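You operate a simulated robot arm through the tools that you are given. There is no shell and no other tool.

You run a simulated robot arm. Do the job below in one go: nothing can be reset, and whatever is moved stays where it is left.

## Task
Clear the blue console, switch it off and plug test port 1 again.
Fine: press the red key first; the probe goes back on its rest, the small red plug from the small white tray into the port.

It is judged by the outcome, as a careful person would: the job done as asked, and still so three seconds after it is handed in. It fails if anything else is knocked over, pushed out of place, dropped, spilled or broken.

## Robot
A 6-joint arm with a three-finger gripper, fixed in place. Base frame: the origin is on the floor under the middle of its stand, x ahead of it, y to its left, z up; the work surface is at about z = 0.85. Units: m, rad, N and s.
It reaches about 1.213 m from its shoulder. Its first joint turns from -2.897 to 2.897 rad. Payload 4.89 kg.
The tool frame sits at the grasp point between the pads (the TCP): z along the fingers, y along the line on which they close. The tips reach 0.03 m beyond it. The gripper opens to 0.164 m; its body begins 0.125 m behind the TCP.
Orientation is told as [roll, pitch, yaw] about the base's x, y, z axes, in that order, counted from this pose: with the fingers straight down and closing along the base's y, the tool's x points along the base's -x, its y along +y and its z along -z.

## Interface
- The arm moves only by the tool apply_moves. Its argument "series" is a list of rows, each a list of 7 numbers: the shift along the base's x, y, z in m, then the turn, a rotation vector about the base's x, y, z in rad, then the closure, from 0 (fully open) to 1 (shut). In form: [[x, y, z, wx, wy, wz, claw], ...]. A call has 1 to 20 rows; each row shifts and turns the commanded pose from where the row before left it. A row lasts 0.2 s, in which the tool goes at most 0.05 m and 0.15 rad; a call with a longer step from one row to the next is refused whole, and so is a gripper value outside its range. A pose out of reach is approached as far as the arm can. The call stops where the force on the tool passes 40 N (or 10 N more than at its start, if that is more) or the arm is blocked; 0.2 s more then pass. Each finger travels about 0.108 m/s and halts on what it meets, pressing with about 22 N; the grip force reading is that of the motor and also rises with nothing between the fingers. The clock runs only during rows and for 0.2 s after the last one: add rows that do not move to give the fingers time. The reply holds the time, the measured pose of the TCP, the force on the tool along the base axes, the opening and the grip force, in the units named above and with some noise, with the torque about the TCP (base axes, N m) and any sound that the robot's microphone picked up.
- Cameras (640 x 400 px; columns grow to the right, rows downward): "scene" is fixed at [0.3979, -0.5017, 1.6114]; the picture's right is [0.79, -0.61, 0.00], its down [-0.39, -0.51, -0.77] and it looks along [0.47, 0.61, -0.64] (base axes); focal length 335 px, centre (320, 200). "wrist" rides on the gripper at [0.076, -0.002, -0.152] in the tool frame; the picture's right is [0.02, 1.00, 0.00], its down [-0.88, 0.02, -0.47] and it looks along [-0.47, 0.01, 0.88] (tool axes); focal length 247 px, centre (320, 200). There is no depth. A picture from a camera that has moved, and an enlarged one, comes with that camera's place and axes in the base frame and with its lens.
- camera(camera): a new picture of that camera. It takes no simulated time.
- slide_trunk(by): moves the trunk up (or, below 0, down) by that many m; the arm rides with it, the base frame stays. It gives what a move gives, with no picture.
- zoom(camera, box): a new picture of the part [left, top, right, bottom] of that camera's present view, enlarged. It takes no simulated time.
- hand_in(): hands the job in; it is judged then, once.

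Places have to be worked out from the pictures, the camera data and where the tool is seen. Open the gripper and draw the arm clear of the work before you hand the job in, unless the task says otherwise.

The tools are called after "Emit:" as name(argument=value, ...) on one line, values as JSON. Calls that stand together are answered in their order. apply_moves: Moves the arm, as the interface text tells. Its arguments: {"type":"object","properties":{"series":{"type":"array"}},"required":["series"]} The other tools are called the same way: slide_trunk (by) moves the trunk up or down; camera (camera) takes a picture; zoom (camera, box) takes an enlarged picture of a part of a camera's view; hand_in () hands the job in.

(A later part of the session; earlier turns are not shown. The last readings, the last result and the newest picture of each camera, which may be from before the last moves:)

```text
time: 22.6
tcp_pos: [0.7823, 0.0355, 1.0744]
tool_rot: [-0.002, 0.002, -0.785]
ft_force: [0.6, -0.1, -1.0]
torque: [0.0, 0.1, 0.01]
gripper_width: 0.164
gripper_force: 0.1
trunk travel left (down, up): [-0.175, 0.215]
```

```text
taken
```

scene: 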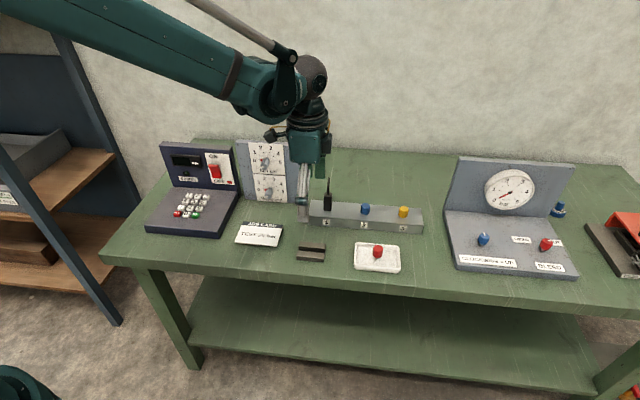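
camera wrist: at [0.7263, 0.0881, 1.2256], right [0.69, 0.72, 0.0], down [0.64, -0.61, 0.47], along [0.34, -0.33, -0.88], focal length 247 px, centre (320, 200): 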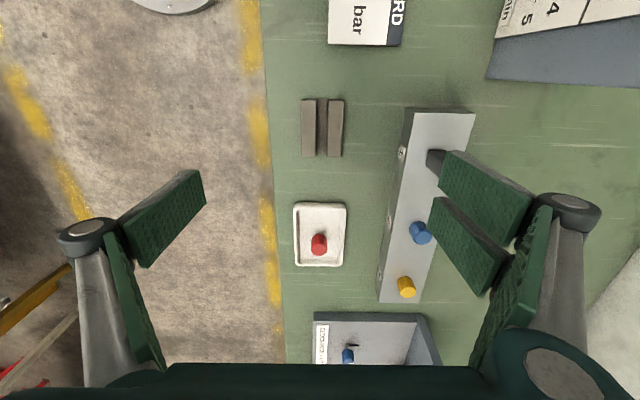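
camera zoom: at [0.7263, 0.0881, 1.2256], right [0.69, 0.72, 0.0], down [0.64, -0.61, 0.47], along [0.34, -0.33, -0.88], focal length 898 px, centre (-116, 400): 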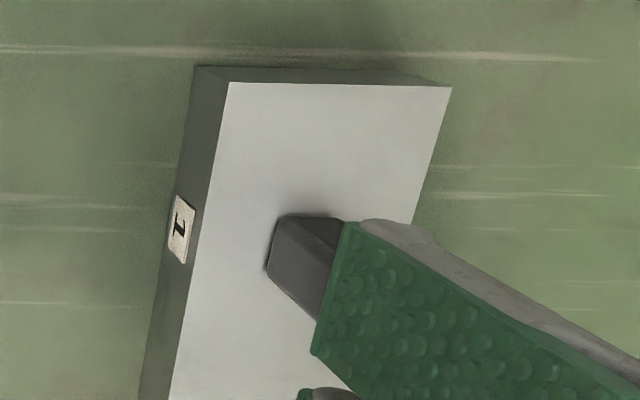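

A row was longer than 0.05 m. I repeat with shorter steps: first up, then across.

Emit:
apply_moves(series=[[0, 0, 0.04, 0, 0, 0, 0], [0.01, 0.005, 0.035, 0, 0, 0, 0], [0.03, 0.013, 0, 0, 0, 0, 0], [0.03, 0.013, 0, 0, 0, 0, 0], [0.03, 0.013, 0, 0, 0, 0, 0], [0.03, 0.013, 0, 0, 0, 0, 0], [0.024, 0.013, 0, 0, 0, 0, 0], [0, 0, 0, 0, 0, 0, 0]])

Emit:
camera(camera="scene")

```text
time: 24.4
tcp_pos: [0.9368, 0.1055, 1.1494]
tool_rot: [-0.002, 0.001, -0.786]
ft_force: [0.4, 0.2, 0.2]
torque: [0.03, 0.09, 0.01]
gripper_width: 0.1638
gripper_force: 0.0
trunk travel left (down, up): [-0.175, 0.215]
```

```text
taken
```

scene: 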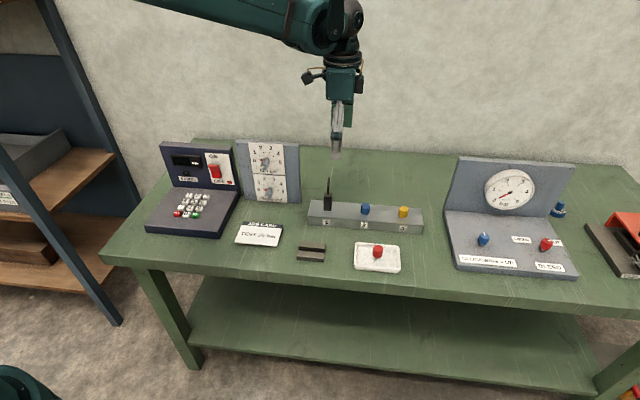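

Vertical reach is fine here. Now I tilt the tool about the (0.7, 0.7, 0) axis, so that it leans toward ports 2–3, and watch whether the pose is reached.

Emit:
apply_moves(series=[[0, 0, 0, 0.0926, 0.0926, 0, 0], [0, 0, 0, 0.0926, 0.0926, 0, 0], [0, 0, 0, 0.0926, 0.0926, 0, 0], [0, 0, 0, 0.0926, 0.0926, 0, 0], [0, 0, 0, 0, 0, 0, 0]])

Emit:
camera(camera="scene")

```text
time: 25.6
tcp_pos: [0.936, 0.1044, 1.1499]
tool_rot: [-0.002, 0.526, -0.786]
ft_force: [0.5, -0.1, -0.7]
torque: [0.03, 0.05, -0.01]
gripper_width: 0.1639
gripper_force: 0.2
trunk travel left (down, up): [-0.175, 0.215]
```

```text
taken
```

scene: 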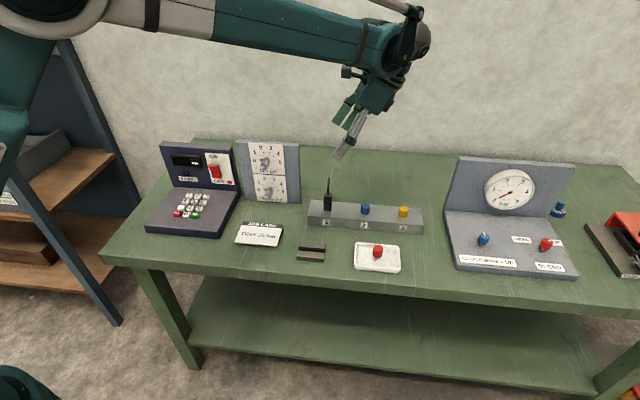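

At 30° tilt it is still within reach. I continue to 60°.

Emit:
apply_moves(series=[[0, 0, 0, 0.0926, 0.0926, 0, 0], [0, 0, 0, 0.0926, 0.0926, 0, 0], [0, 0, 0, 0, 0, 0, 0]])

Emit:
camera(camera="scene")

```text
time: 26.4
tcp_pos: [0.935, 0.1091, 1.1491]
tool_rot: [0.01, 0.643, -0.786]
ft_force: [1.0, -0.2, -0.4]
torque: [0.01, 0.08, 0.03]
gripper_width: 0.164
gripper_force: 0.0
out of reach, approached as far as the arm can: row 1, 2
trunk travel left (down, up): [-0.175, 0.215]
```

```text
taken
```

scene: 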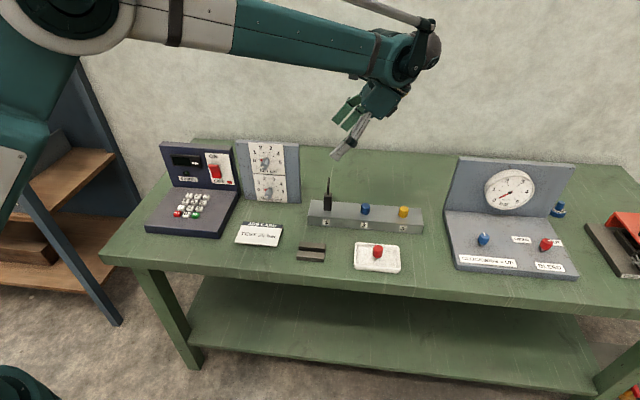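

The arm ran out of reach at about 37° at this height. Lower down, nearer the shoulder's level, there should be more room: I descend 0.1 m (fingers wide open, still above the cable end) and read the tilt reached.

Emit:
apply_moves(series=[[0, 0, -0.035, 0, 0, 0, 0], [0, 0, -0.035, 0, 0, 0, 0], [0, 0, -0.03, 0, 0, 0, 0], [0, 0, 0, 0, 0, 0, 0]])

Emit:
camera(camera="scene")

Emit:
camera(camera="wrist")

```text
time: 27.4
tcp_pos: [0.9356, 0.1095, 1.0482]
tool_rot: [0.009, 0.644, -0.787]
ft_force: [0.0, -0.2, -1.1]
torque: [0.03, 0.07, 0.01]
gripper_width: 0.1639
gripper_force: 0.1
trunk travel left (down, up): [-0.175, 0.215]
```

```text
taken
```

scene: 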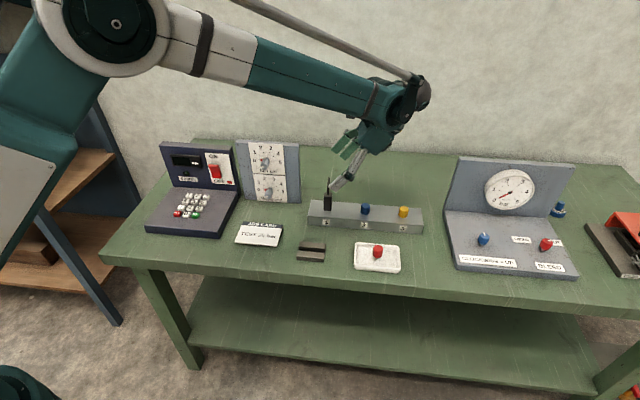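

```text
taken
camera wrist: at [0.9545, 0.0856, 1.2154], right [0.7, 0.71, 0.02], down [0.71, -0.69, -0.15], along [-0.09, 0.12, -0.99], focal length 247 px, centre (320, 200)
```

wrist: 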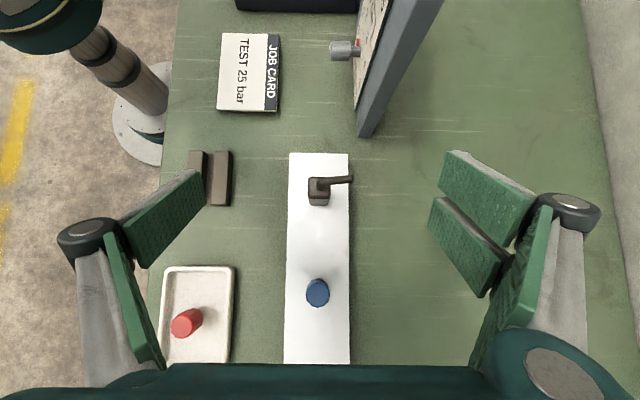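

The wrist camera now looks straight down on the probe; the probe sits midway between the open fingers. I try more tilt at this lower height.

Emit:
apply_moves(series=[[0, 0, 0, 0.0707, 0.0707, 0, 0], [0, 0, 0, 0.0707, 0.0707, 0, 0], [0, 0, 0, 0.0707, 0.0707, 0, 0], [0, 0, 0, 0, 0, 0, 0]])

Emit:
zoom(camera="wrist", box=[260, 120, 400, 320])

```text
time: 28.4
tcp_pos: [0.9357, 0.1348, 1.0498]
tool_rot: [0.072, 0.729, -0.79]
ft_force: [0.1, -0.5, 0.5]
torque: [-0.01, -0.05, -0.06]
gripper_width: 0.1643
gripper_force: 0.0
out of reach, approached as far as the arm can: row 1, 2, 3
trunk travel left (down, up): [-0.175, 0.215]
```

```text
2.00 times, centred on (330, 220) of wrist
camera zoom: at [0.9573, 0.0929, 1.2126], right [0.73, 0.68, 0.07], down [0.67, -0.7, -0.23], along [-0.11, 0.22, -0.97], focal length 494 px, centre (300, 160)
```

zoom: 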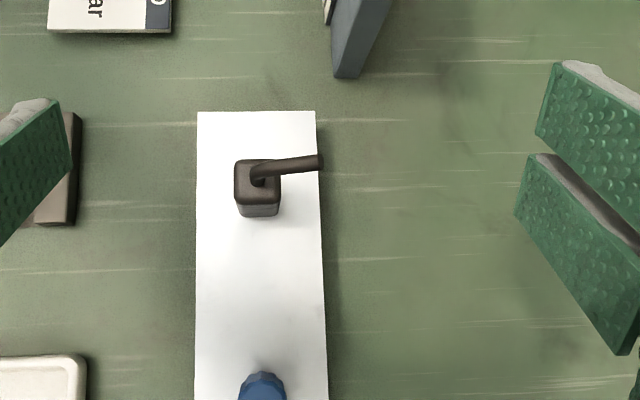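

The tilt stalls near 40° although the elbow is well bent, so a wrist joint limit is likely; a higher shoulder would make the forearm steeper and free the wrist. I raise the trunk 0.2 m and try again.

Emit:
slide_trunk(by=0.2)

Emit:
camera(camera="scene")

```text
time: 30.6
tcp_pos: [0.9344, 0.1343, 1.2482]
tool_rot: [0.073, 0.727, -0.792]
ft_force: [0.8, -0.2, -0.2]
torque: [0.01, 0.02, 0.0]
gripper_width: 0.1641
gripper_force: 0.1
trunk travel left (down, up): [-0.375, 0.015]
```

```text
taken
```

scene: 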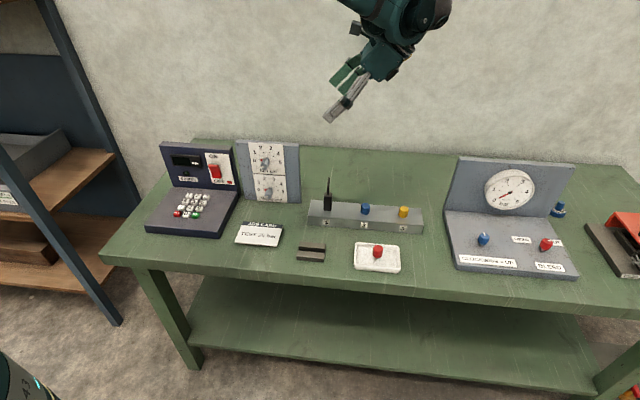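

Now I correct the small roll error, bring the TCP back over the port line and descend to about z 1.10, then test more tilt.

Emit:
apply_moves(series=[[0.001, -0.01, -0.035, -0.0383, 0.0388, 0.0555, 0], [0.001, -0.01, -0.035, 0, 0, 0, 0], [0, -0.01, -0.035, 0, 0, 0, 0], [0, 0, -0.035, 0, 0, 0, 0], [0, 0, -0.01, 0, 0, 0, 0], [0, 0, 0, 0.0707, 0.0707, 0, 0], [0, 0, 0, 0.0707, 0.0707, 0, 0], [0, 0, 0, 0, 0, 0, 0]])

Emit:
camera(camera="scene")

```text
time: 32.4
tcp_pos: [0.9381, 0.1239, 1.0978]
tool_rot: [0.065, 0.71, -0.789]
ft_force: [-0.1, 0.1, -0.4]
torque: [0.03, 0.01, 0.0]
gripper_width: 0.1639
gripper_force: 0.0
out of reach, approached as far as the arm can: row 1, 6, 7
trunk travel left (down, up): [-0.375, 0.015]
```

```text
taken
```

scene: 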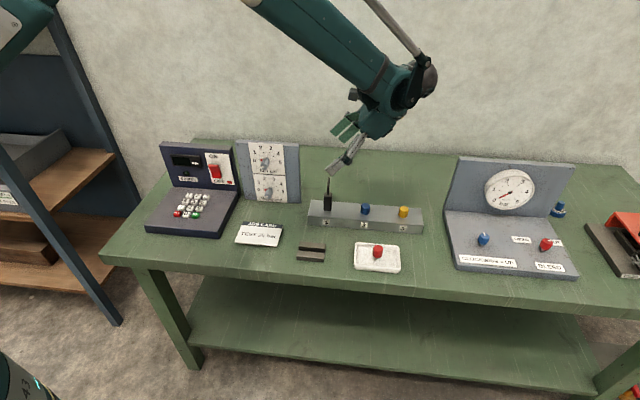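

The limit seems to be backward wrist flex, which eases as the forearm gets steeper, i.e. lower down. I descend to z≈1.0 with the fingers wide astride the probe, re-centre, and correct roll there.

Emit:
apply_moves(series=[[0, -0.006, -0.03, 0, 0, 0, 0], [0, -0.006, -0.03, 0, 0, 0, 0], [-0.001, -0.006, -0.03, 0, 0, 0, 0], [0, 0, -0.01, -0.0347, 0.035, 0.0464, 0], [0, 0, 0, 0, 0, 0, 0]])

Emit:
camera(camera="wrist")

Emit:
camera(camera="scene")

```text
time: 33.6
tcp_pos: [0.937, 0.1184, 0.9982]
tool_rot: [0.035, 0.674, -0.783]
ft_force: [0.0, 0.0, 0.7]
torque: [-0.08, -0.01, 0.07]
gripper_width: 0.1639
gripper_force: 0.1
out of reach, approached as far as the arm can: row 4
trunk travel left (down, up): [-0.375, 0.015]
```

```text
taken
camera wrist: at [0.9574, 0.0888, 1.1648], right [0.71, 0.7, 0.04], down [0.7, -0.69, -0.18], along [-0.1, 0.16, -0.98], focal length 247 px, centre (320, 200)
```

wrist: 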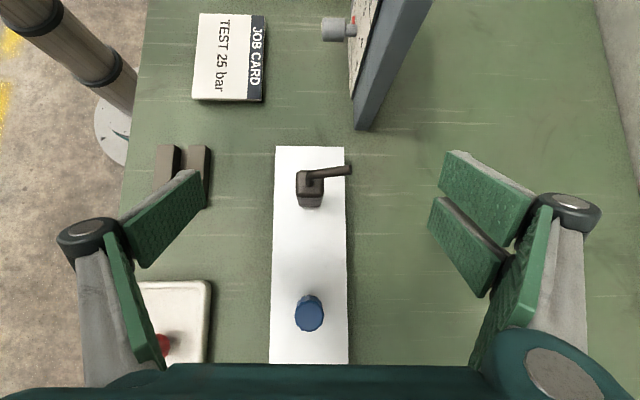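

```text
taken
```

scene: 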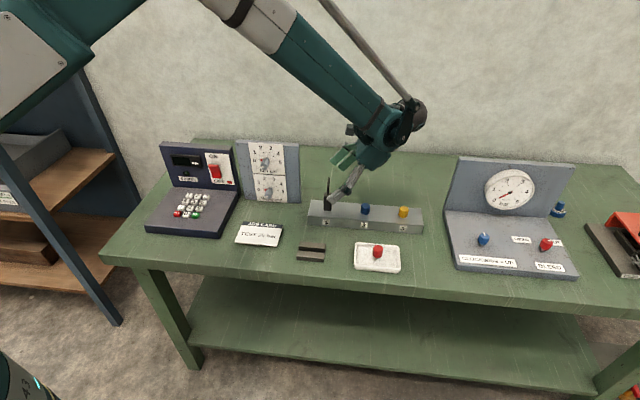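

The readings show the wrist point stuck at the same horizontal distance each time, so it is the arm's reach that limits this lean to about 38°. Before choosing the way to lay the probe, I zoom in for exact probe sizes from this straight-down view.

Emit:
zoom(camera="wrist", box=[265, 140, 365, 230])

Emit:
zoom(camera="scene", box=[300, 160, 370, 230])

Emit:
zoom(camera="wrist", box=[140, 130, 240, 230])

```text
4.44 times, centred on (315, 185) of wrist
camera zoom: at [0.9574, 0.0888, 1.1648], right [0.71, 0.7, 0.04], down [0.7, -0.69, -0.18], along [-0.1, 0.16, -0.98], focal length 1098 px, centre (342, 267)
```

zoom: 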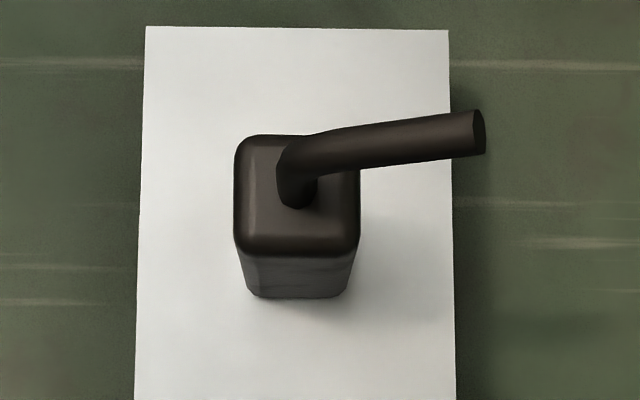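

```text
5.71 times, centred on (335, 195) of scene
camera zoom: at [0.3979, -0.5017, 1.6114], right [0.79, -0.61, 0.0], down [-0.39, -0.51, -0.77], along [0.47, 0.61, -0.64], focal length 1916 px, centre (234, 229)
```

zoom: 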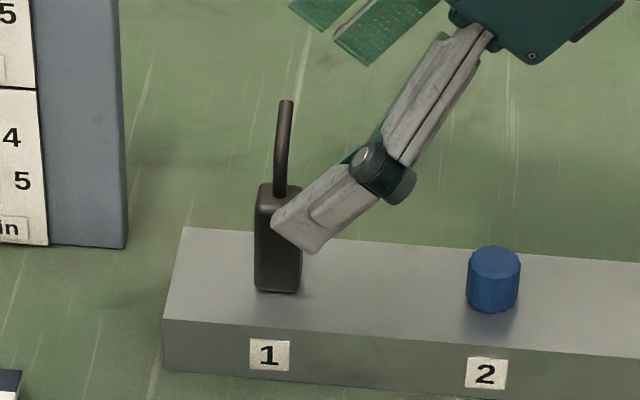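

```text
4.00 times, centred on (190, 180) of wrist
camera zoom: at [0.9574, 0.0888, 1.1648], right [0.71, 0.7, 0.04], down [0.7, -0.69, -0.18], along [-0.1, 0.16, -0.98], focal length 988 px, centre (840, 280)
```

zoom: 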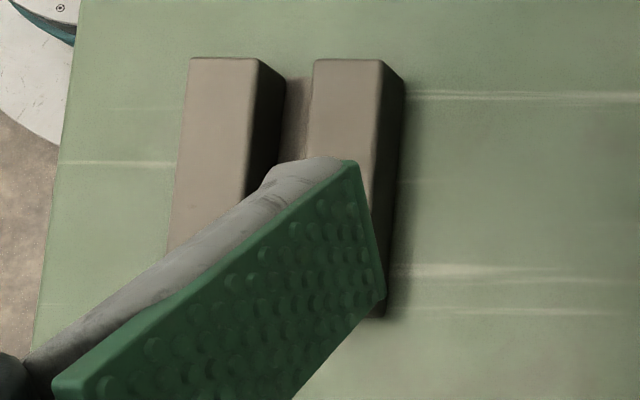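

The probe body is about 0.024 m square and 0.06 m tall; it will lie across the 0.017 m channel. I choose a 35° lean at the port (within reach) and 55° the other way at the rest. First I rise, set the lean to 35° exactly, and lower the trunk by 0.1 m for reach.

Emit:
apply_moves(series=[[0, 0, 0.035, 0, 0, 0, 0], [0, -0.005, 0.035, -0.0639, -0.0252, 0.0198, 0], [-0.002, -0.006, 0.03, 0, 0, 0, 0], [0, 0, 0, 0, 0, 0, 0]])

Emit:
slide_trunk(by=-0.1)

```text
time: 34.6
tcp_pos: [0.9355, 0.1072, 1.0982]
tool_rot: [0.002, 0.61, -0.783]
ft_force: [-0.6, -0.4, -0.4]
torque: [-0.03, -0.09, 0.0]
gripper_width: 0.1638
gripper_force: 0.1
trunk travel left (down, up): [-0.375, 0.015]
```

```text
time: 35.9
tcp_pos: [0.9357, 0.1063, 0.9989]
tool_rot: [0.001, 0.611, -0.784]
ft_force: [0.2, -0.4, 0.5]
torque: [-0.01, -0.03, -0.02]
gripper_width: 0.1642
gripper_force: 0.0
trunk travel left (down, up): [-0.275, 0.115]
```

Orientation is exact now. I take pictures to check the probe sits centred between the fingers before descending.

Emit:
camera(camera="wrist")

Emit:
zoom(camera="wrist", box=[265, 120, 365, 220])

Emit:
zoom(camera="scene", box=[300, 160, 370, 230])

```text
taken
camera wrist: at [0.9517, 0.0879, 1.1671], right [0.69, 0.72, 0.01], down [0.72, -0.69, -0.12], along [-0.07, 0.09, -0.99], focal length 247 px, centre (320, 200)
```

wrist: 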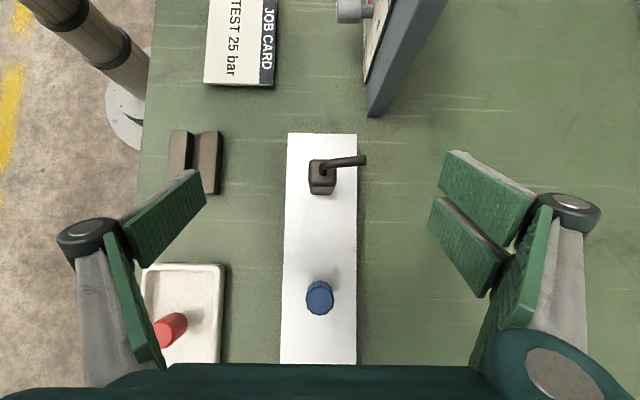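

```text
4.00 times, centred on (315, 170) of wrist
camera zoom: at [0.9517, 0.0879, 1.1671], right [0.69, 0.72, 0.01], down [0.72, -0.69, -0.12], along [-0.07, 0.09, -0.99], focal length 988 px, centre (340, 320)
```

zoom: 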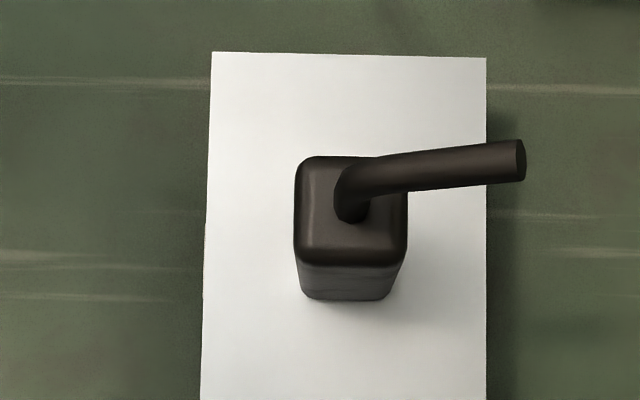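

```text
5.71 times, centred on (335, 195) of scene
camera zoom: at [0.3979, -0.5017, 1.6114], right [0.79, -0.61, 0.0], down [-0.39, -0.51, -0.77], along [0.47, 0.61, -0.64], focal length 1916 px, centre (234, 229)
```

zoom: 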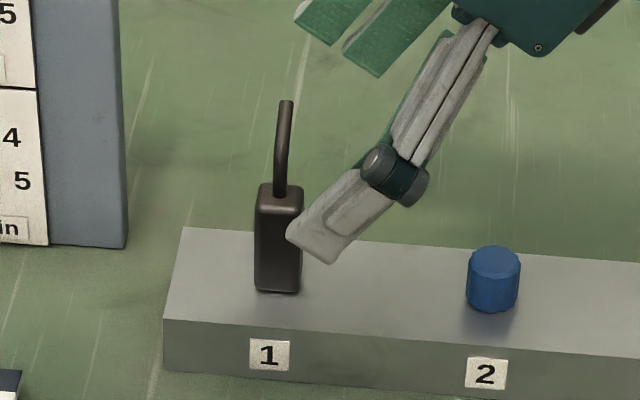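

The probe centre works out to e_r≈0.559, e_b≈0.7385 in the bench axes, so the TCP is 1–2 mm off in e_b. I correct that and descend to z≈0.944, pad corner just above the block top.

Emit:
apply_moves(series=[[0.001, 0.001, -0.02, 0, 0, 0, 0], [0, 0, -0.02, 0, 0, 0, 0], [0, 0, -0.015, 0, 0, 0, 0], [0, 0, 0, 0, 0, 0, 0]])

Emit:
zoom(camera="scene", box=[300, 160, 370, 230])

Emit:
camera(camera="wrist")

```text
time: 36.9
tcp_pos: [0.9369, 0.1073, 0.9443]
tool_rot: [0.001, 0.611, -0.784]
ft_force: [1.7, 0.4, -0.8]
torque: [0.03, 0.05, 0.06]
gripper_width: 0.164
gripper_force: 0.0
trunk travel left (down, up): [-0.275, 0.115]
```

```text
5.71 times, centred on (335, 195) of scene
camera zoom: at [0.3979, -0.5017, 1.6114], right [0.79, -0.61, 0.0], down [-0.39, -0.51, -0.77], along [0.47, 0.61, -0.64], focal length 1916 px, centre (234, 229)
```

zoom: 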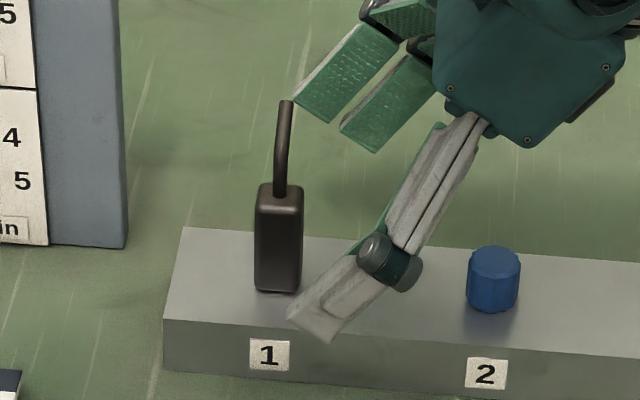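

```text
taken
camera wrist: at [0.953, 0.0887, 1.1119], right [0.69, 0.72, 0.01], down [0.72, -0.69, -0.12], along [-0.08, 0.09, -0.99], focal length 247 px, centre (320, 200)
```

wrist: 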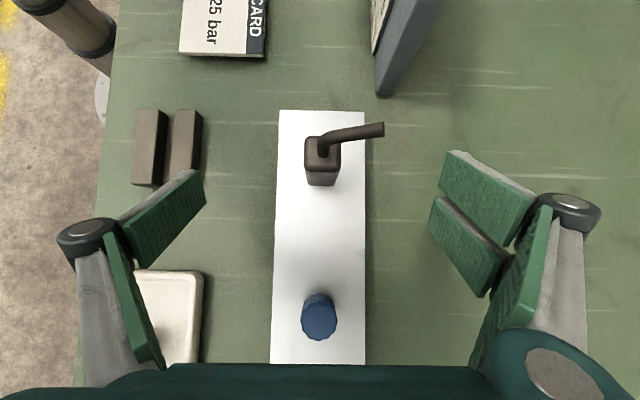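

The fingers straddle the probe at the right height. I close the gripper on the probe body.

Emit:
apply_moves(series=[[0, 0, 0, 0, 0, 0, 0.5], [0, 0, 0, 0, 0, 0, 0.7], [0, 0, 0, 0, 0, 0, 1], [0, 0, 0, 0, 0, 0, 1], [0, 0, 0, 0, 0, 0, 1], [0, 0, 0, 0, 0, 0, 1]])

Emit:
zoom(camera="scene", box=[300, 160, 370, 230])

Emit:
zoom(camera="wrist", box=[260, 90, 380, 240])

```text
time: 38.3
tcp_pos: [0.9365, 0.1088, 0.9442]
tool_rot: [0.001, 0.611, -0.783]
ft_force: [0.2, 0.0, 1.6]
torque: [0.06, 0.02, -0.06]
gripper_width: 0.0255
gripper_force: 21.8
trunk travel left (down, up): [-0.275, 0.115]
```

```text
5.71 times, centred on (335, 195) of scene
camera zoom: at [0.3979, -0.5017, 1.6114], right [0.79, -0.61, 0.0], down [-0.39, -0.51, -0.77], along [0.47, 0.61, -0.64], focal length 1916 px, centre (234, 229)
```

zoom: 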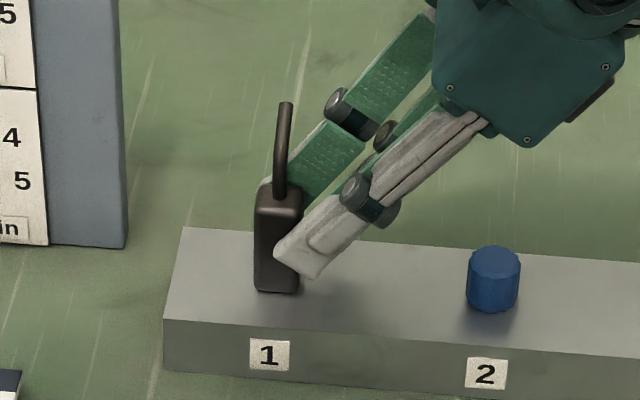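

```text
2.67 times, centred on (320, 165) of wrist
camera zoom: at [0.9527, 0.0887, 1.1123], right [0.69, 0.72, 0.01], down [0.72, -0.69, -0.12], along [-0.07, 0.09, -0.99], focal length 659 px, centre (320, 293)
```

zoom: 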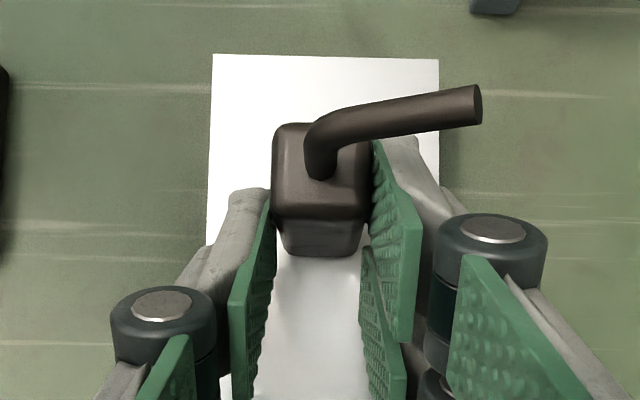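

The probe is gripped (opening 0.0255 m, both sides touching). I lift straight up slowly, checking for resistance or slip.

Emit:
apply_moves(series=[[0, 0, 0.005, 0, 0, 0, 1], [0, 0, 0.01, 0, 0, 0, 1], [0, 0, 0.01, 0, 0, 0, 1], [0, 0, 0.01, 0, 0, 0, 1]])

Emit:
zoom(camera="scene", box=[300, 150, 370, 230])

```text
time: 39.3
tcp_pos: [0.9377, 0.1084, 0.9791]
tool_rot: [0.002, 0.61, -0.783]
ft_force: [0.2, -0.5, -1.3]
torque: [-0.04, -0.02, 0.0]
gripper_width: 0.0259
gripper_force: 21.7
trunk travel left (down, up): [-0.275, 0.115]
```

```text
5.00 times, centred on (335, 190) of scene
camera zoom: at [0.3979, -0.5017, 1.6114], right [0.79, -0.61, 0.0], down [-0.39, -0.51, -0.77], along [0.47, 0.61, -0.64], focal length 1676 px, centre (245, 250)
```

zoom: 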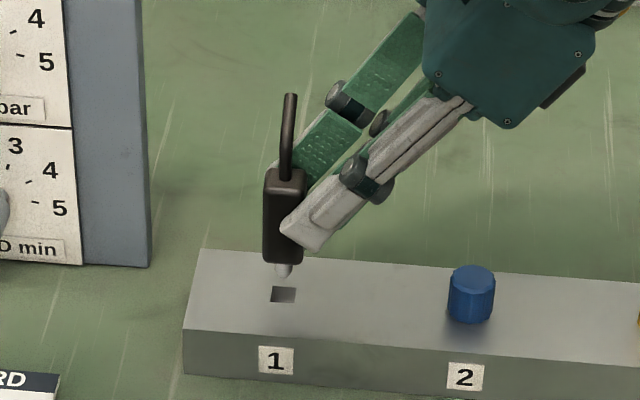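

The pin is short (≈0.012 m) and the port hole is a ≈0.016 m square, like the 0.017 m slot of the rest: the probe is meant to stand on the rails with its pin in the slot, so no reorienting is needed. I lift clear and carry it over the rest.

Emit:
apply_moves(series=[[0, 0, 0.025, 0, 0, 0, 1], [0, 0, 0.03, 0, 0, 0, 1], [-0.01, -0.007, 0, 0, 0, 0, 1], [-0.025, -0.017, 0, 0, 0, 0, 1], [-0.03, -0.02, 0, 0, 0, 0, 1], [-0.03, -0.02, 0, 0, 0, 0, 1], [-0.025, -0.018, 0, 0, 0, 0, 1], [-0.014, -0.01, 0, 0, 0, 0, 1], [0, 0, 0, 0, 0, 0, 1]])

Emit:
camera(camera="wrist")

Emit:
zoom(camera="scene", box=[270, 180, 370, 280])

```text
time: 41.3
tcp_pos: [0.8024, 0.0251, 1.0331]
tool_rot: [0.015, 0.591, -0.783]
ft_force: [-0.9, -0.4, -1.6]
torque: [0.03, -0.1, -0.04]
gripper_width: 0.0254
gripper_force: 22.4
out of reach, approached as far as the arm can: row 7, 8
trunk travel left (down, up): [-0.275, 0.115]
```

```text
taken
camera wrist: at [0.8154, 0.0066, 1.2017], right [0.7, 0.71, 0.03], down [0.71, -0.69, -0.1], along [-0.05, 0.09, -0.99], focal length 247 px, centre (320, 200)
```

wrist: 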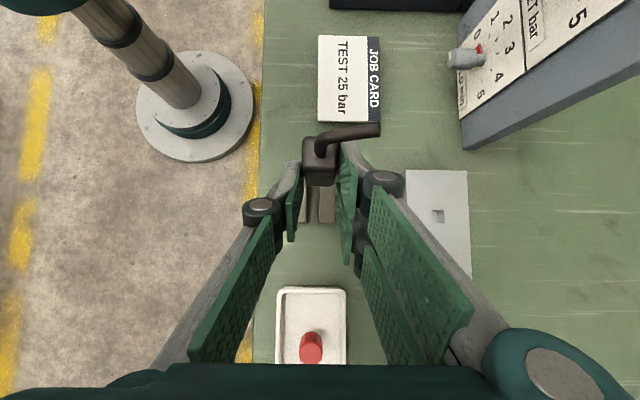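

```text
4.00 times, centred on (320, 230) of scene
camera zoom: at [0.3979, -0.5017, 1.6114], right [0.79, -0.61, 0.0], down [-0.39, -0.51, -0.77], along [0.47, 0.61, -0.64], focal length 1341 px, centre (320, 80)
```

zoom: 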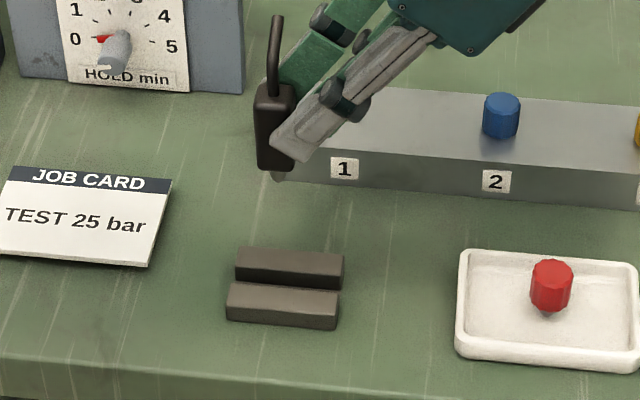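

The move stalled slightly: the tool cannot point back toward the base more than about 25° from vertical. I'll instead swing the yaw by −90° in mid-air, so the tool leans toward the front of the bench (easy for the arm) and the probe stays square with the rails.

Emit:
apply_moves(series=[[-0.0032, -0.0008, 0.002, 0, 0, -0.131, 1], [-0.0032, -0.0008, 0, 0, 0, -0.131, 1], [-0.0032, -0.0008, 0, 0, 0, -0.131, 1], [-0.0032, -0.0008, 0, 0, 0, -0.131, 1], [-0.0032, -0.0008, 0, 0, 0, -0.131, 1], [-0.0032, -0.0008, 0, 0, 0, -0.131, 1], [-0.0032, -0.0008, 0, 0, 0, -0.131, 1], [-0.0032, -0.0008, 0, 0, 0, -0.131, 1], [-0.0032, -0.0008, 0, 0, 0, -0.131, 1], [-0.0032, -0.0008, 0, 0, 0, -0.131, 1], [-0.0032, -0.0008, 0, 0, 0, -0.131, 1], [-0.003, -0.0002, 0, 0, 0, -0.13, 1], [0, 0, 0, 0.023, -0.0053, 0.0084, 1], [0, 0, 0, 0, 0, 0, 1]])

Emit:
camera(camera="wrist")

Emit:
camera(camera="scene")

```text
time: 44.3
tcp_pos: [0.7654, 0.0164, 1.0355]
tool_rot: [-0.015, 0.627, -2.359]
ft_force: [0.2, 0.8, -1.8]
torque: [-0.08, 0.03, 0.01]
gripper_width: 0.0257
gripper_force: 22.2
trunk travel left (down, up): [-0.275, 0.115]
```

```text
taken
camera wrist: at [0.7458, -0.0043, 1.2029], right [0.72, -0.69, 0.0], down [-0.68, -0.72, -0.14], along [0.1, 0.1, -0.99], focal length 247 px, centre (320, 200)
```

wrist: 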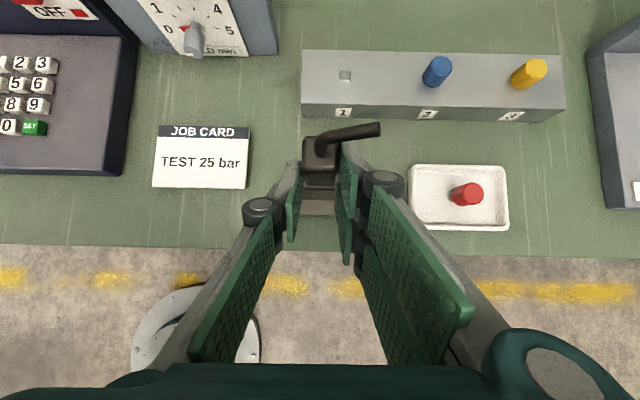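

```text
taken
```

scene: 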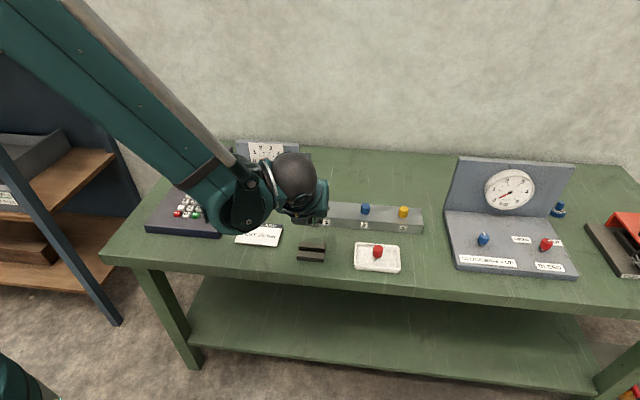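

The swing worked; the tool now leans to the front with the probe in view above the rails. I trim the small roll/pitch error so the probe is exactly upright, then look closely.

Emit:
apply_moves(series=[[0, 0, 0, -0.0199, 0.0027, -0.0038, 1], [0, 0, 0, 0, 0, 0, 1]])

Emit:
zoom(camera="wrist", box=[270, 110, 390, 230])

Emit:
zoom(camera="scene", box=[270, 170, 350, 270])

```text
time: 44.9
tcp_pos: [0.7654, 0.0149, 1.0355]
tool_rot: [0.001, 0.614, -2.352]
ft_force: [0.0, -0.1, -1.4]
torque: [0.0, 0.04, -0.01]
gripper_width: 0.0255
gripper_force: 22.2
trunk travel left (down, up): [-0.275, 0.115]
```

```text
3.33 times, centred on (330, 170) of wrist
camera zoom: at [0.7462, -0.001, 1.2035], right [0.72, -0.69, 0.01], down [-0.69, -0.72, -0.12], along [0.09, 0.08, -0.99], focal length 823 px, centre (287, 300)
```

zoom: 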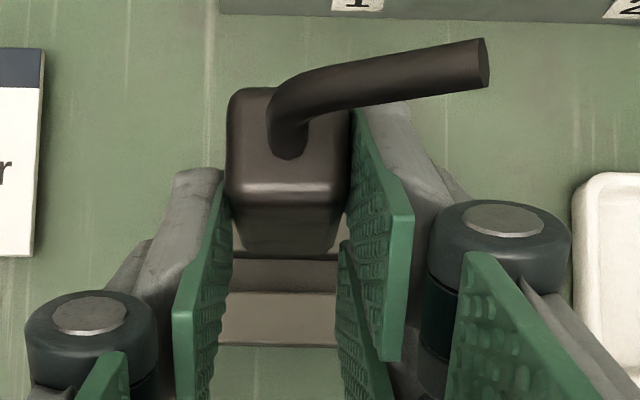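

```text
4.00 times, centred on (310, 220) of scene
camera zoom: at [0.3979, -0.5017, 1.6114], right [0.79, -0.61, 0.0], down [-0.39, -0.51, -0.77], along [0.47, 0.61, -0.64], focal length 1341 px, centre (360, 120)
```

zoom: 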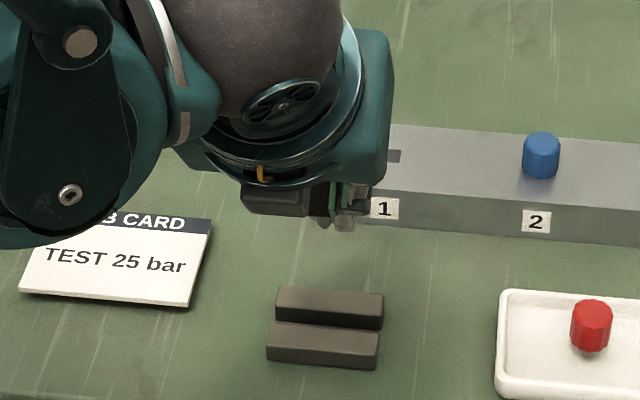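

Computed from this view, the probe centre is at e_b≈0.578 and the slot at e_b≈0.579, so it needs about +1 mm. I shift and lower to where the pin tip is just above the rails.

Emit:
apply_moves(series=[[0.0008, 0.0008, -0.03, 0, 0, 0, 1], [0, 0, -0.03, 0, 0, 0, 1], [0, 0, -0.025, 0, 0, 0, 1], [0, 0, -0.013, 0, 0, 0, 1], [0, 0, 0, 0, 0, 0, 1]])

Emit:
zoom(camera="wrist", box=[270, 110, 390, 230])

Emit:
camera(camera="scene")

```text
time: 46.1
tcp_pos: [0.7665, 0.0167, 0.9379]
tool_rot: [0.002, 0.615, -2.348]
ft_force: [-0.1, -0.2, -1.1]
torque: [-0.03, 0.06, 0.03]
gripper_width: 0.0256
gripper_force: 22.1
trunk travel left (down, up): [-0.275, 0.115]
```

```text
3.33 times, centred on (330, 170) of wrist
camera zoom: at [0.7473, -0.0003, 1.1051], right [0.72, -0.69, 0.01], down [-0.69, -0.72, -0.12], along [0.09, 0.08, -0.99], focal length 823 px, centre (287, 300)
```

zoom: 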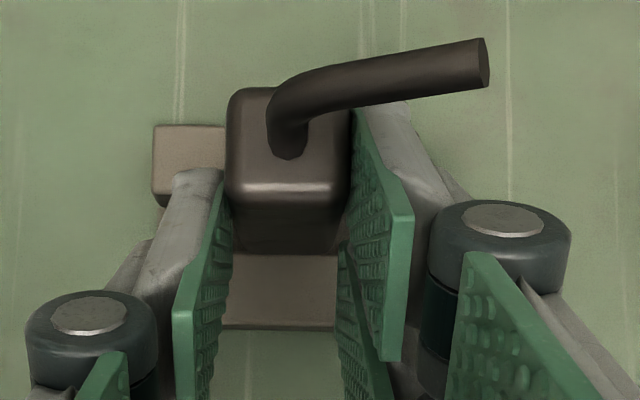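

```text
taken
```

scene: 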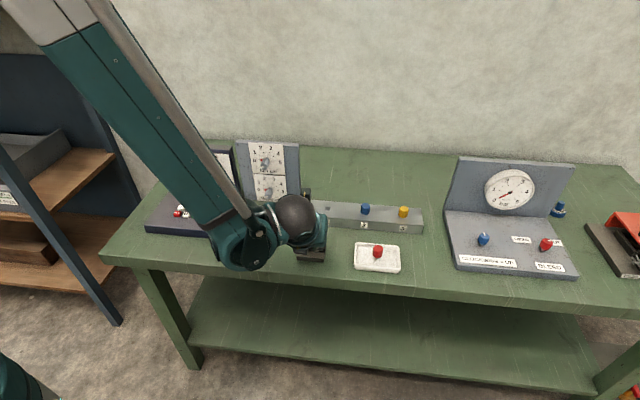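

The probe is centred over the slot within about a millimetre (slot centre e_b≈0.579). I lower slowly until contact is felt.

Emit:
apply_moves(series=[[0, 0, -0.006, 0, 0, 0, 1], [0, 0, -0.005, 0, 0, 0, 1], [0, 0, -0.003, 0, 0, 0, 1], [0, 0, 0, 0, 0, 0, 1]])

Emit:
zoom(camera="wrist", box=[270, 110, 390, 230])

```text
time: 47.1
tcp_pos: [0.7681, 0.018, 0.9228]
tool_rot: [0.004, 0.614, -2.35]
ft_force: [-0.3, -0.5, -0.9]
torque: [-0.06, 0.03, 0.02]
gripper_width: 0.0258
gripper_force: 21.3
trunk travel left (down, up): [-0.275, 0.115]
```

```text
3.33 times, centred on (330, 170) of wrist
camera zoom: at [0.747, -0.0002, 1.0913], right [0.72, -0.69, 0.01], down [-0.69, -0.72, -0.12], along [0.09, 0.08, -0.99], focal length 823 px, centre (287, 300)
```

zoom: 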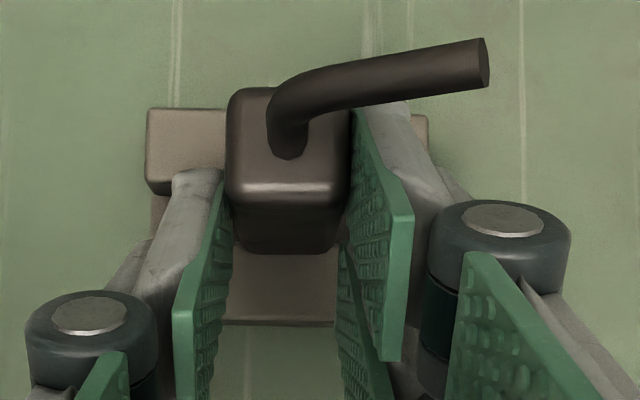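

No contact yet; it's centred on the rest both ways. I lower by 2 mm steps.

Emit:
apply_moves(series=[[0, 0, -0.002, 0, 0, 0, 1], [0, 0, -0.002, 0, 0, 0, 1]])

Emit:
apply_moves(series=[[0, 0, -0.002, 0, 0, 0, 1], [0, 0, 0, 0, 0, 0, 1]])

```text
time: 47.7
tcp_pos: [0.7663, 0.0175, 0.9199]
tool_rot: [0.003, 0.615, -2.351]
ft_force: [5.6, -0.8, 17.0]
torque: [0.38, -0.42, -0.25]
gripper_width: 0.0258
gripper_force: 22.3
trunk travel left (down, up): [-0.275, 0.115]
```

```text
time: 48.3
tcp_pos: [0.7655, 0.0167, 0.9175]
tool_rot: [0.003, 0.614, -2.351]
ft_force: [5.1, -1.5, 18.2]
torque: [0.32, -0.37, -0.19]
gripper_width: 0.0256
gripper_force: 22.1
trunk travel left (down, up): [-0.275, 0.115]
```

Contact with 17–18 N: the body base has met the rails with the pin down in the slot. I relieve the load by raising 2 mm and check the picture.

Emit:
apply_moves(series=[[0, 0, 0.002, 0, 0, 0, 1], [0, 0, 0, 0, 0, 0, 1]])

Emit:
camera(camera="wrist")

Emit:
zoom(camera="wrist", box=[270, 110, 390, 230])

Emit:
zoom(camera="scene", box=[260, 180, 360, 280])

```text
time: 48.9
tcp_pos: [0.7678, 0.0173, 0.9201]
tool_rot: [0.003, 0.616, -2.351]
ft_force: [0.1, -0.1, -1.7]
torque: [-0.01, 0.02, 0.02]
gripper_width: 0.0254
gripper_force: 21.9
trunk travel left (down, up): [-0.275, 0.115]
```

```text
taken
camera wrist: at [0.7467, -0.0002, 1.0874], right [0.72, -0.69, 0.01], down [-0.69, -0.72, -0.12], along [0.09, 0.08, -0.99], focal length 247 px, centre (320, 200)
```

wrist: 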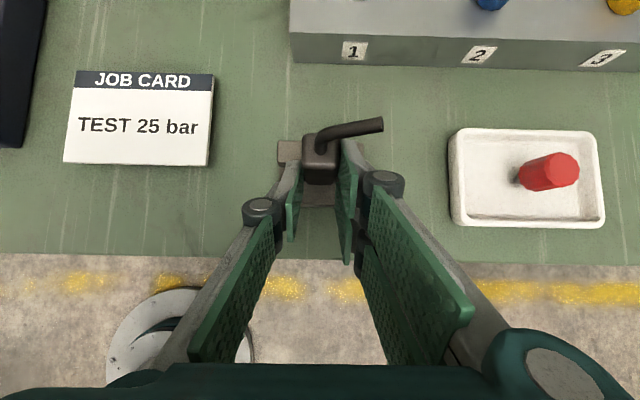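

```text
3.33 times, centred on (330, 170) of wrist
camera zoom: at [0.7467, -0.0002, 1.0874], right [0.72, -0.69, 0.01], down [-0.69, -0.72, -0.12], along [0.09, 0.08, -0.99], focal length 823 px, centre (287, 300)
```

zoom: 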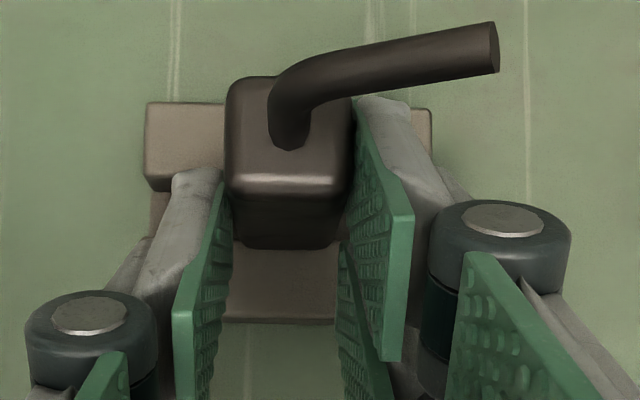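

```text
4.00 times, centred on (310, 230) of scene
camera zoom: at [0.3979, -0.5017, 1.6114], right [0.79, -0.61, 0.0], down [-0.39, -0.51, -0.77], along [0.47, 0.61, -0.64], focal length 1341 px, centre (360, 80)
```

zoom: 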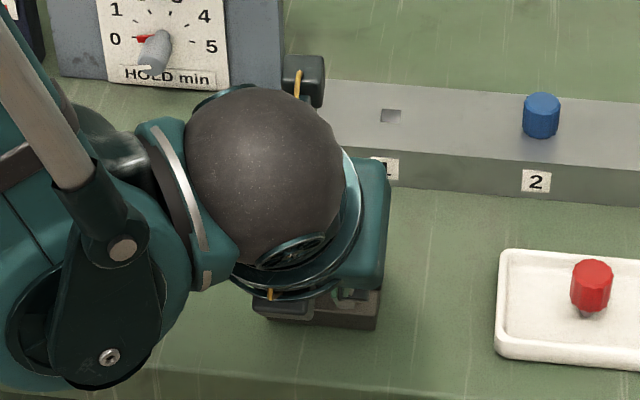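

The probe slid up about 3 mm in the grip and is still upright, now hanging just above the rails. I lower in 1 mm steps to a light touch.

Emit:
apply_moves(series=[[0, 0, -0.001, 0, 0, 0, 1], [0, 0, 0, 0, 0, 0, 1]])

```text
time: 49.5
tcp_pos: [0.7676, 0.0171, 0.918]
tool_rot: [0.002, 0.616, -2.352]
ft_force: [0.1, 0.2, -1.5]
torque: [0.0, 0.02, 0.0]
gripper_width: 0.0256
gripper_force: 22.0
trunk travel left (down, up): [-0.275, 0.115]
```

Still hanging free; one more millimetre down.

Emit:
apply_moves(series=[[0, 0, -0.001, 0, 0, 0, 1], [0, 0, 0, 0, 0, 0, 1]])

```text
time: 50.1
tcp_pos: [0.7661, 0.0173, 0.9165]
tool_rot: [0.001, 0.615, -2.352]
ft_force: [0.1, -0.4, 1.3]
torque: [-0.02, -0.01, 0.02]
gripper_width: 0.0256
gripper_force: 21.3
trunk travel left (down, up): [-0.275, 0.115]
```

The weight is now taken by the rails (light +1.3 N). I open the fingers a little, slowly, and check that the probe stays standing.

Emit:
apply_moves(series=[[0, 0, 0, 0, 0, 0, 0.82], [0, 0, 0, 0, 0, 0, 0.78], [0, 0, 0, 0, 0, 0, 0.74], [0, 0, 0, 0, 0, 0, 0.7]])

Emit:
zoom(camera="wrist", box=[250, 90, 400, 240])

```text
time: 51.1
tcp_pos: [0.765, 0.0166, 0.9185]
tool_rot: [0.001, 0.614, -2.351]
ft_force: [-0.2, 0.5, -0.5]
torque: [0.01, -0.02, 0.02]
gripper_width: 0.0492
gripper_force: 0.0
trunk travel left (down, up): [-0.275, 0.115]
```

```text
2.67 times, centred on (325, 165) of wrist
camera zoom: at [0.747, -0.0002, 1.0858], right [0.72, -0.69, 0.01], down [-0.69, -0.72, -0.12], along [0.09, 0.08, -0.99], focal length 659 px, centre (307, 293)
```

zoom: 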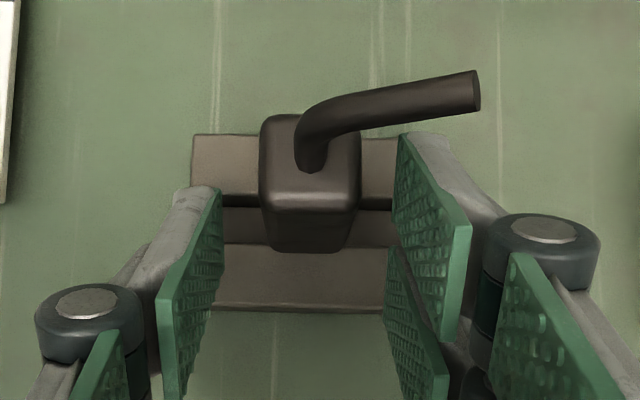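

The probe stands upright on its rest, pin in the slot, bearing on both rails. I withdraw the fingers along their own axis, which keeps them clear of the cable stub.

Emit:
apply_moves(series=[[-0.0041, -0.0041, 0.0082, 0, 0, 0, 0.7], [-0.0081, -0.0082, 0.0163, 0, 0, 0, 0.7], [-0.0122, -0.0123, 0.0245, 0, 0, 0, 0.7], [-0.0122, -0.0123, 0.0245, 0, 0, 0, 0.7], [-0.0122, -0.0123, 0.0245, 0, 0, 0, 0.7], [-0.0122, -0.0123, 0.0245, 0, 0, 0, 0.7], [0, 0, 0, 0, 0, 0, 0.7]])

Emit:
camera(camera="scene")

Emit:
zoom(camera="scene", box=[270, 200, 350, 280])

Emit:
camera(camera="wrist")

```text
time: 52.7
tcp_pos: [0.7059, -0.0442, 1.0408]
tool_rot: [0.002, 0.613, -2.351]
ft_force: [-1.2, 0.6, 0.5]
torque: [-0.03, -0.06, -0.07]
gripper_width: 0.0493
gripper_force: 0.0
trunk travel left (down, up): [-0.275, 0.115]
```

```text
taken
```

scene: 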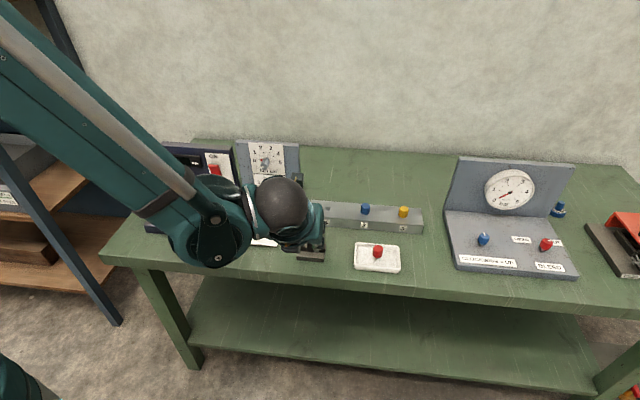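

```text
5.00 times, centred on (310, 240) of scene
camera zoom: at [0.3979, -0.5017, 1.6114], right [0.79, -0.61, 0.0], down [-0.39, -0.51, -0.77], along [0.47, 0.61, -0.64], focal length 1676 px, centre (370, 0)
```

zoom: 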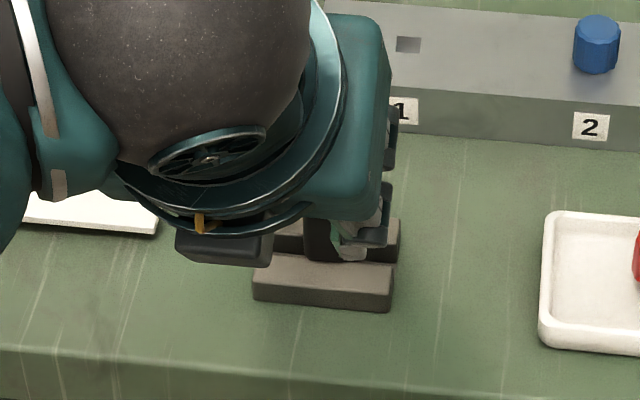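

```text
taken
camera wrist: at [0.6858, -0.062, 1.2091], right [0.72, -0.69, 0.01], down [-0.69, -0.72, -0.12], along [0.09, 0.08, -0.99], focal length 247 px, centre (320, 200)
```

wrist: 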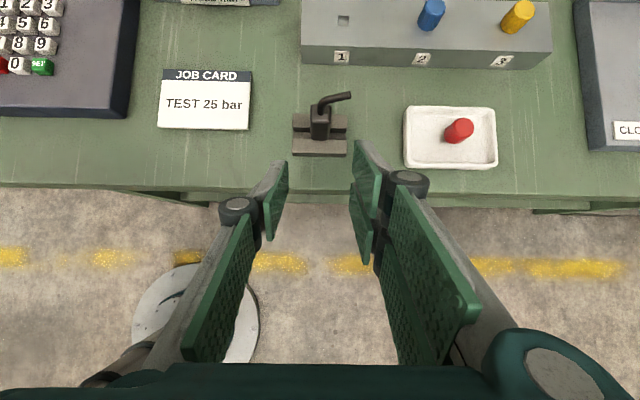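

The probe stands steady on its rest. Next the red plug: I bring the tool back to vertical, rise, and move above the tray to measure the plug from above.

Emit:
apply_moves(series=[[0, 0, 0.02, -0.0872, 0.0862, 0, 0.6], [0.01, 0, 0.02, -0.0872, 0.0862, 0, 0.5], [0.03, -0.008, 0.01, -0.0872, 0.0862, 0, 0.5], [0.035, -0.01, 0, -0.0872, 0.0862, 0, 0.5], [0.035, -0.01, 0, -0.087, 0.0862, 0, 0.5], [0.035, -0.01, 0, 0, 0, 0, 0.5], [0.035, -0.01, 0, 0, 0, 0, 0.5], [0.025, -0.005, 0, 0, 0, 0, 0.5], [0, 0, 0, 0, 0, 0, 0.5]])

Emit:
camera(camera="wrist")

Emit:
camera(camera="scene")

```text
time: 54.7
tcp_pos: [0.9124, -0.0988, 1.0897]
tool_rot: [0.002, 0.002, -2.352]
ft_force: [0.9, 0.1, -1.1]
torque: [-0.01, 0.11, 0.0]
gripper_width: 0.0819
gripper_force: 0.1
trunk travel left (down, up): [-0.275, 0.115]
```

```text
taken
camera wrist: at [0.963, -0.0426, 1.2419], right [0.73, -0.69, 0.0], down [-0.61, -0.64, 0.47], along [-0.32, -0.34, -0.88], focal length 247 px, centre (320, 200)
```

wrist: 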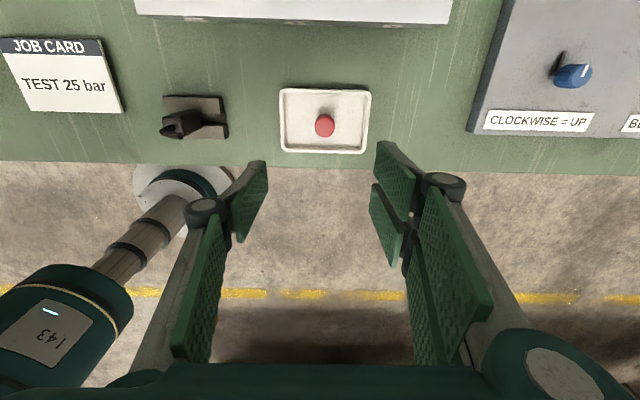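

```text
taken
```

scene: 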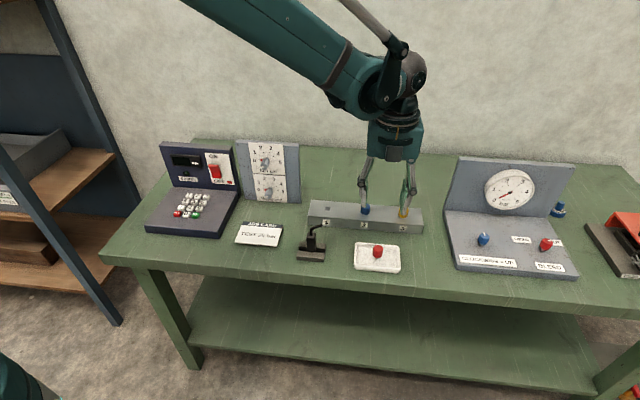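

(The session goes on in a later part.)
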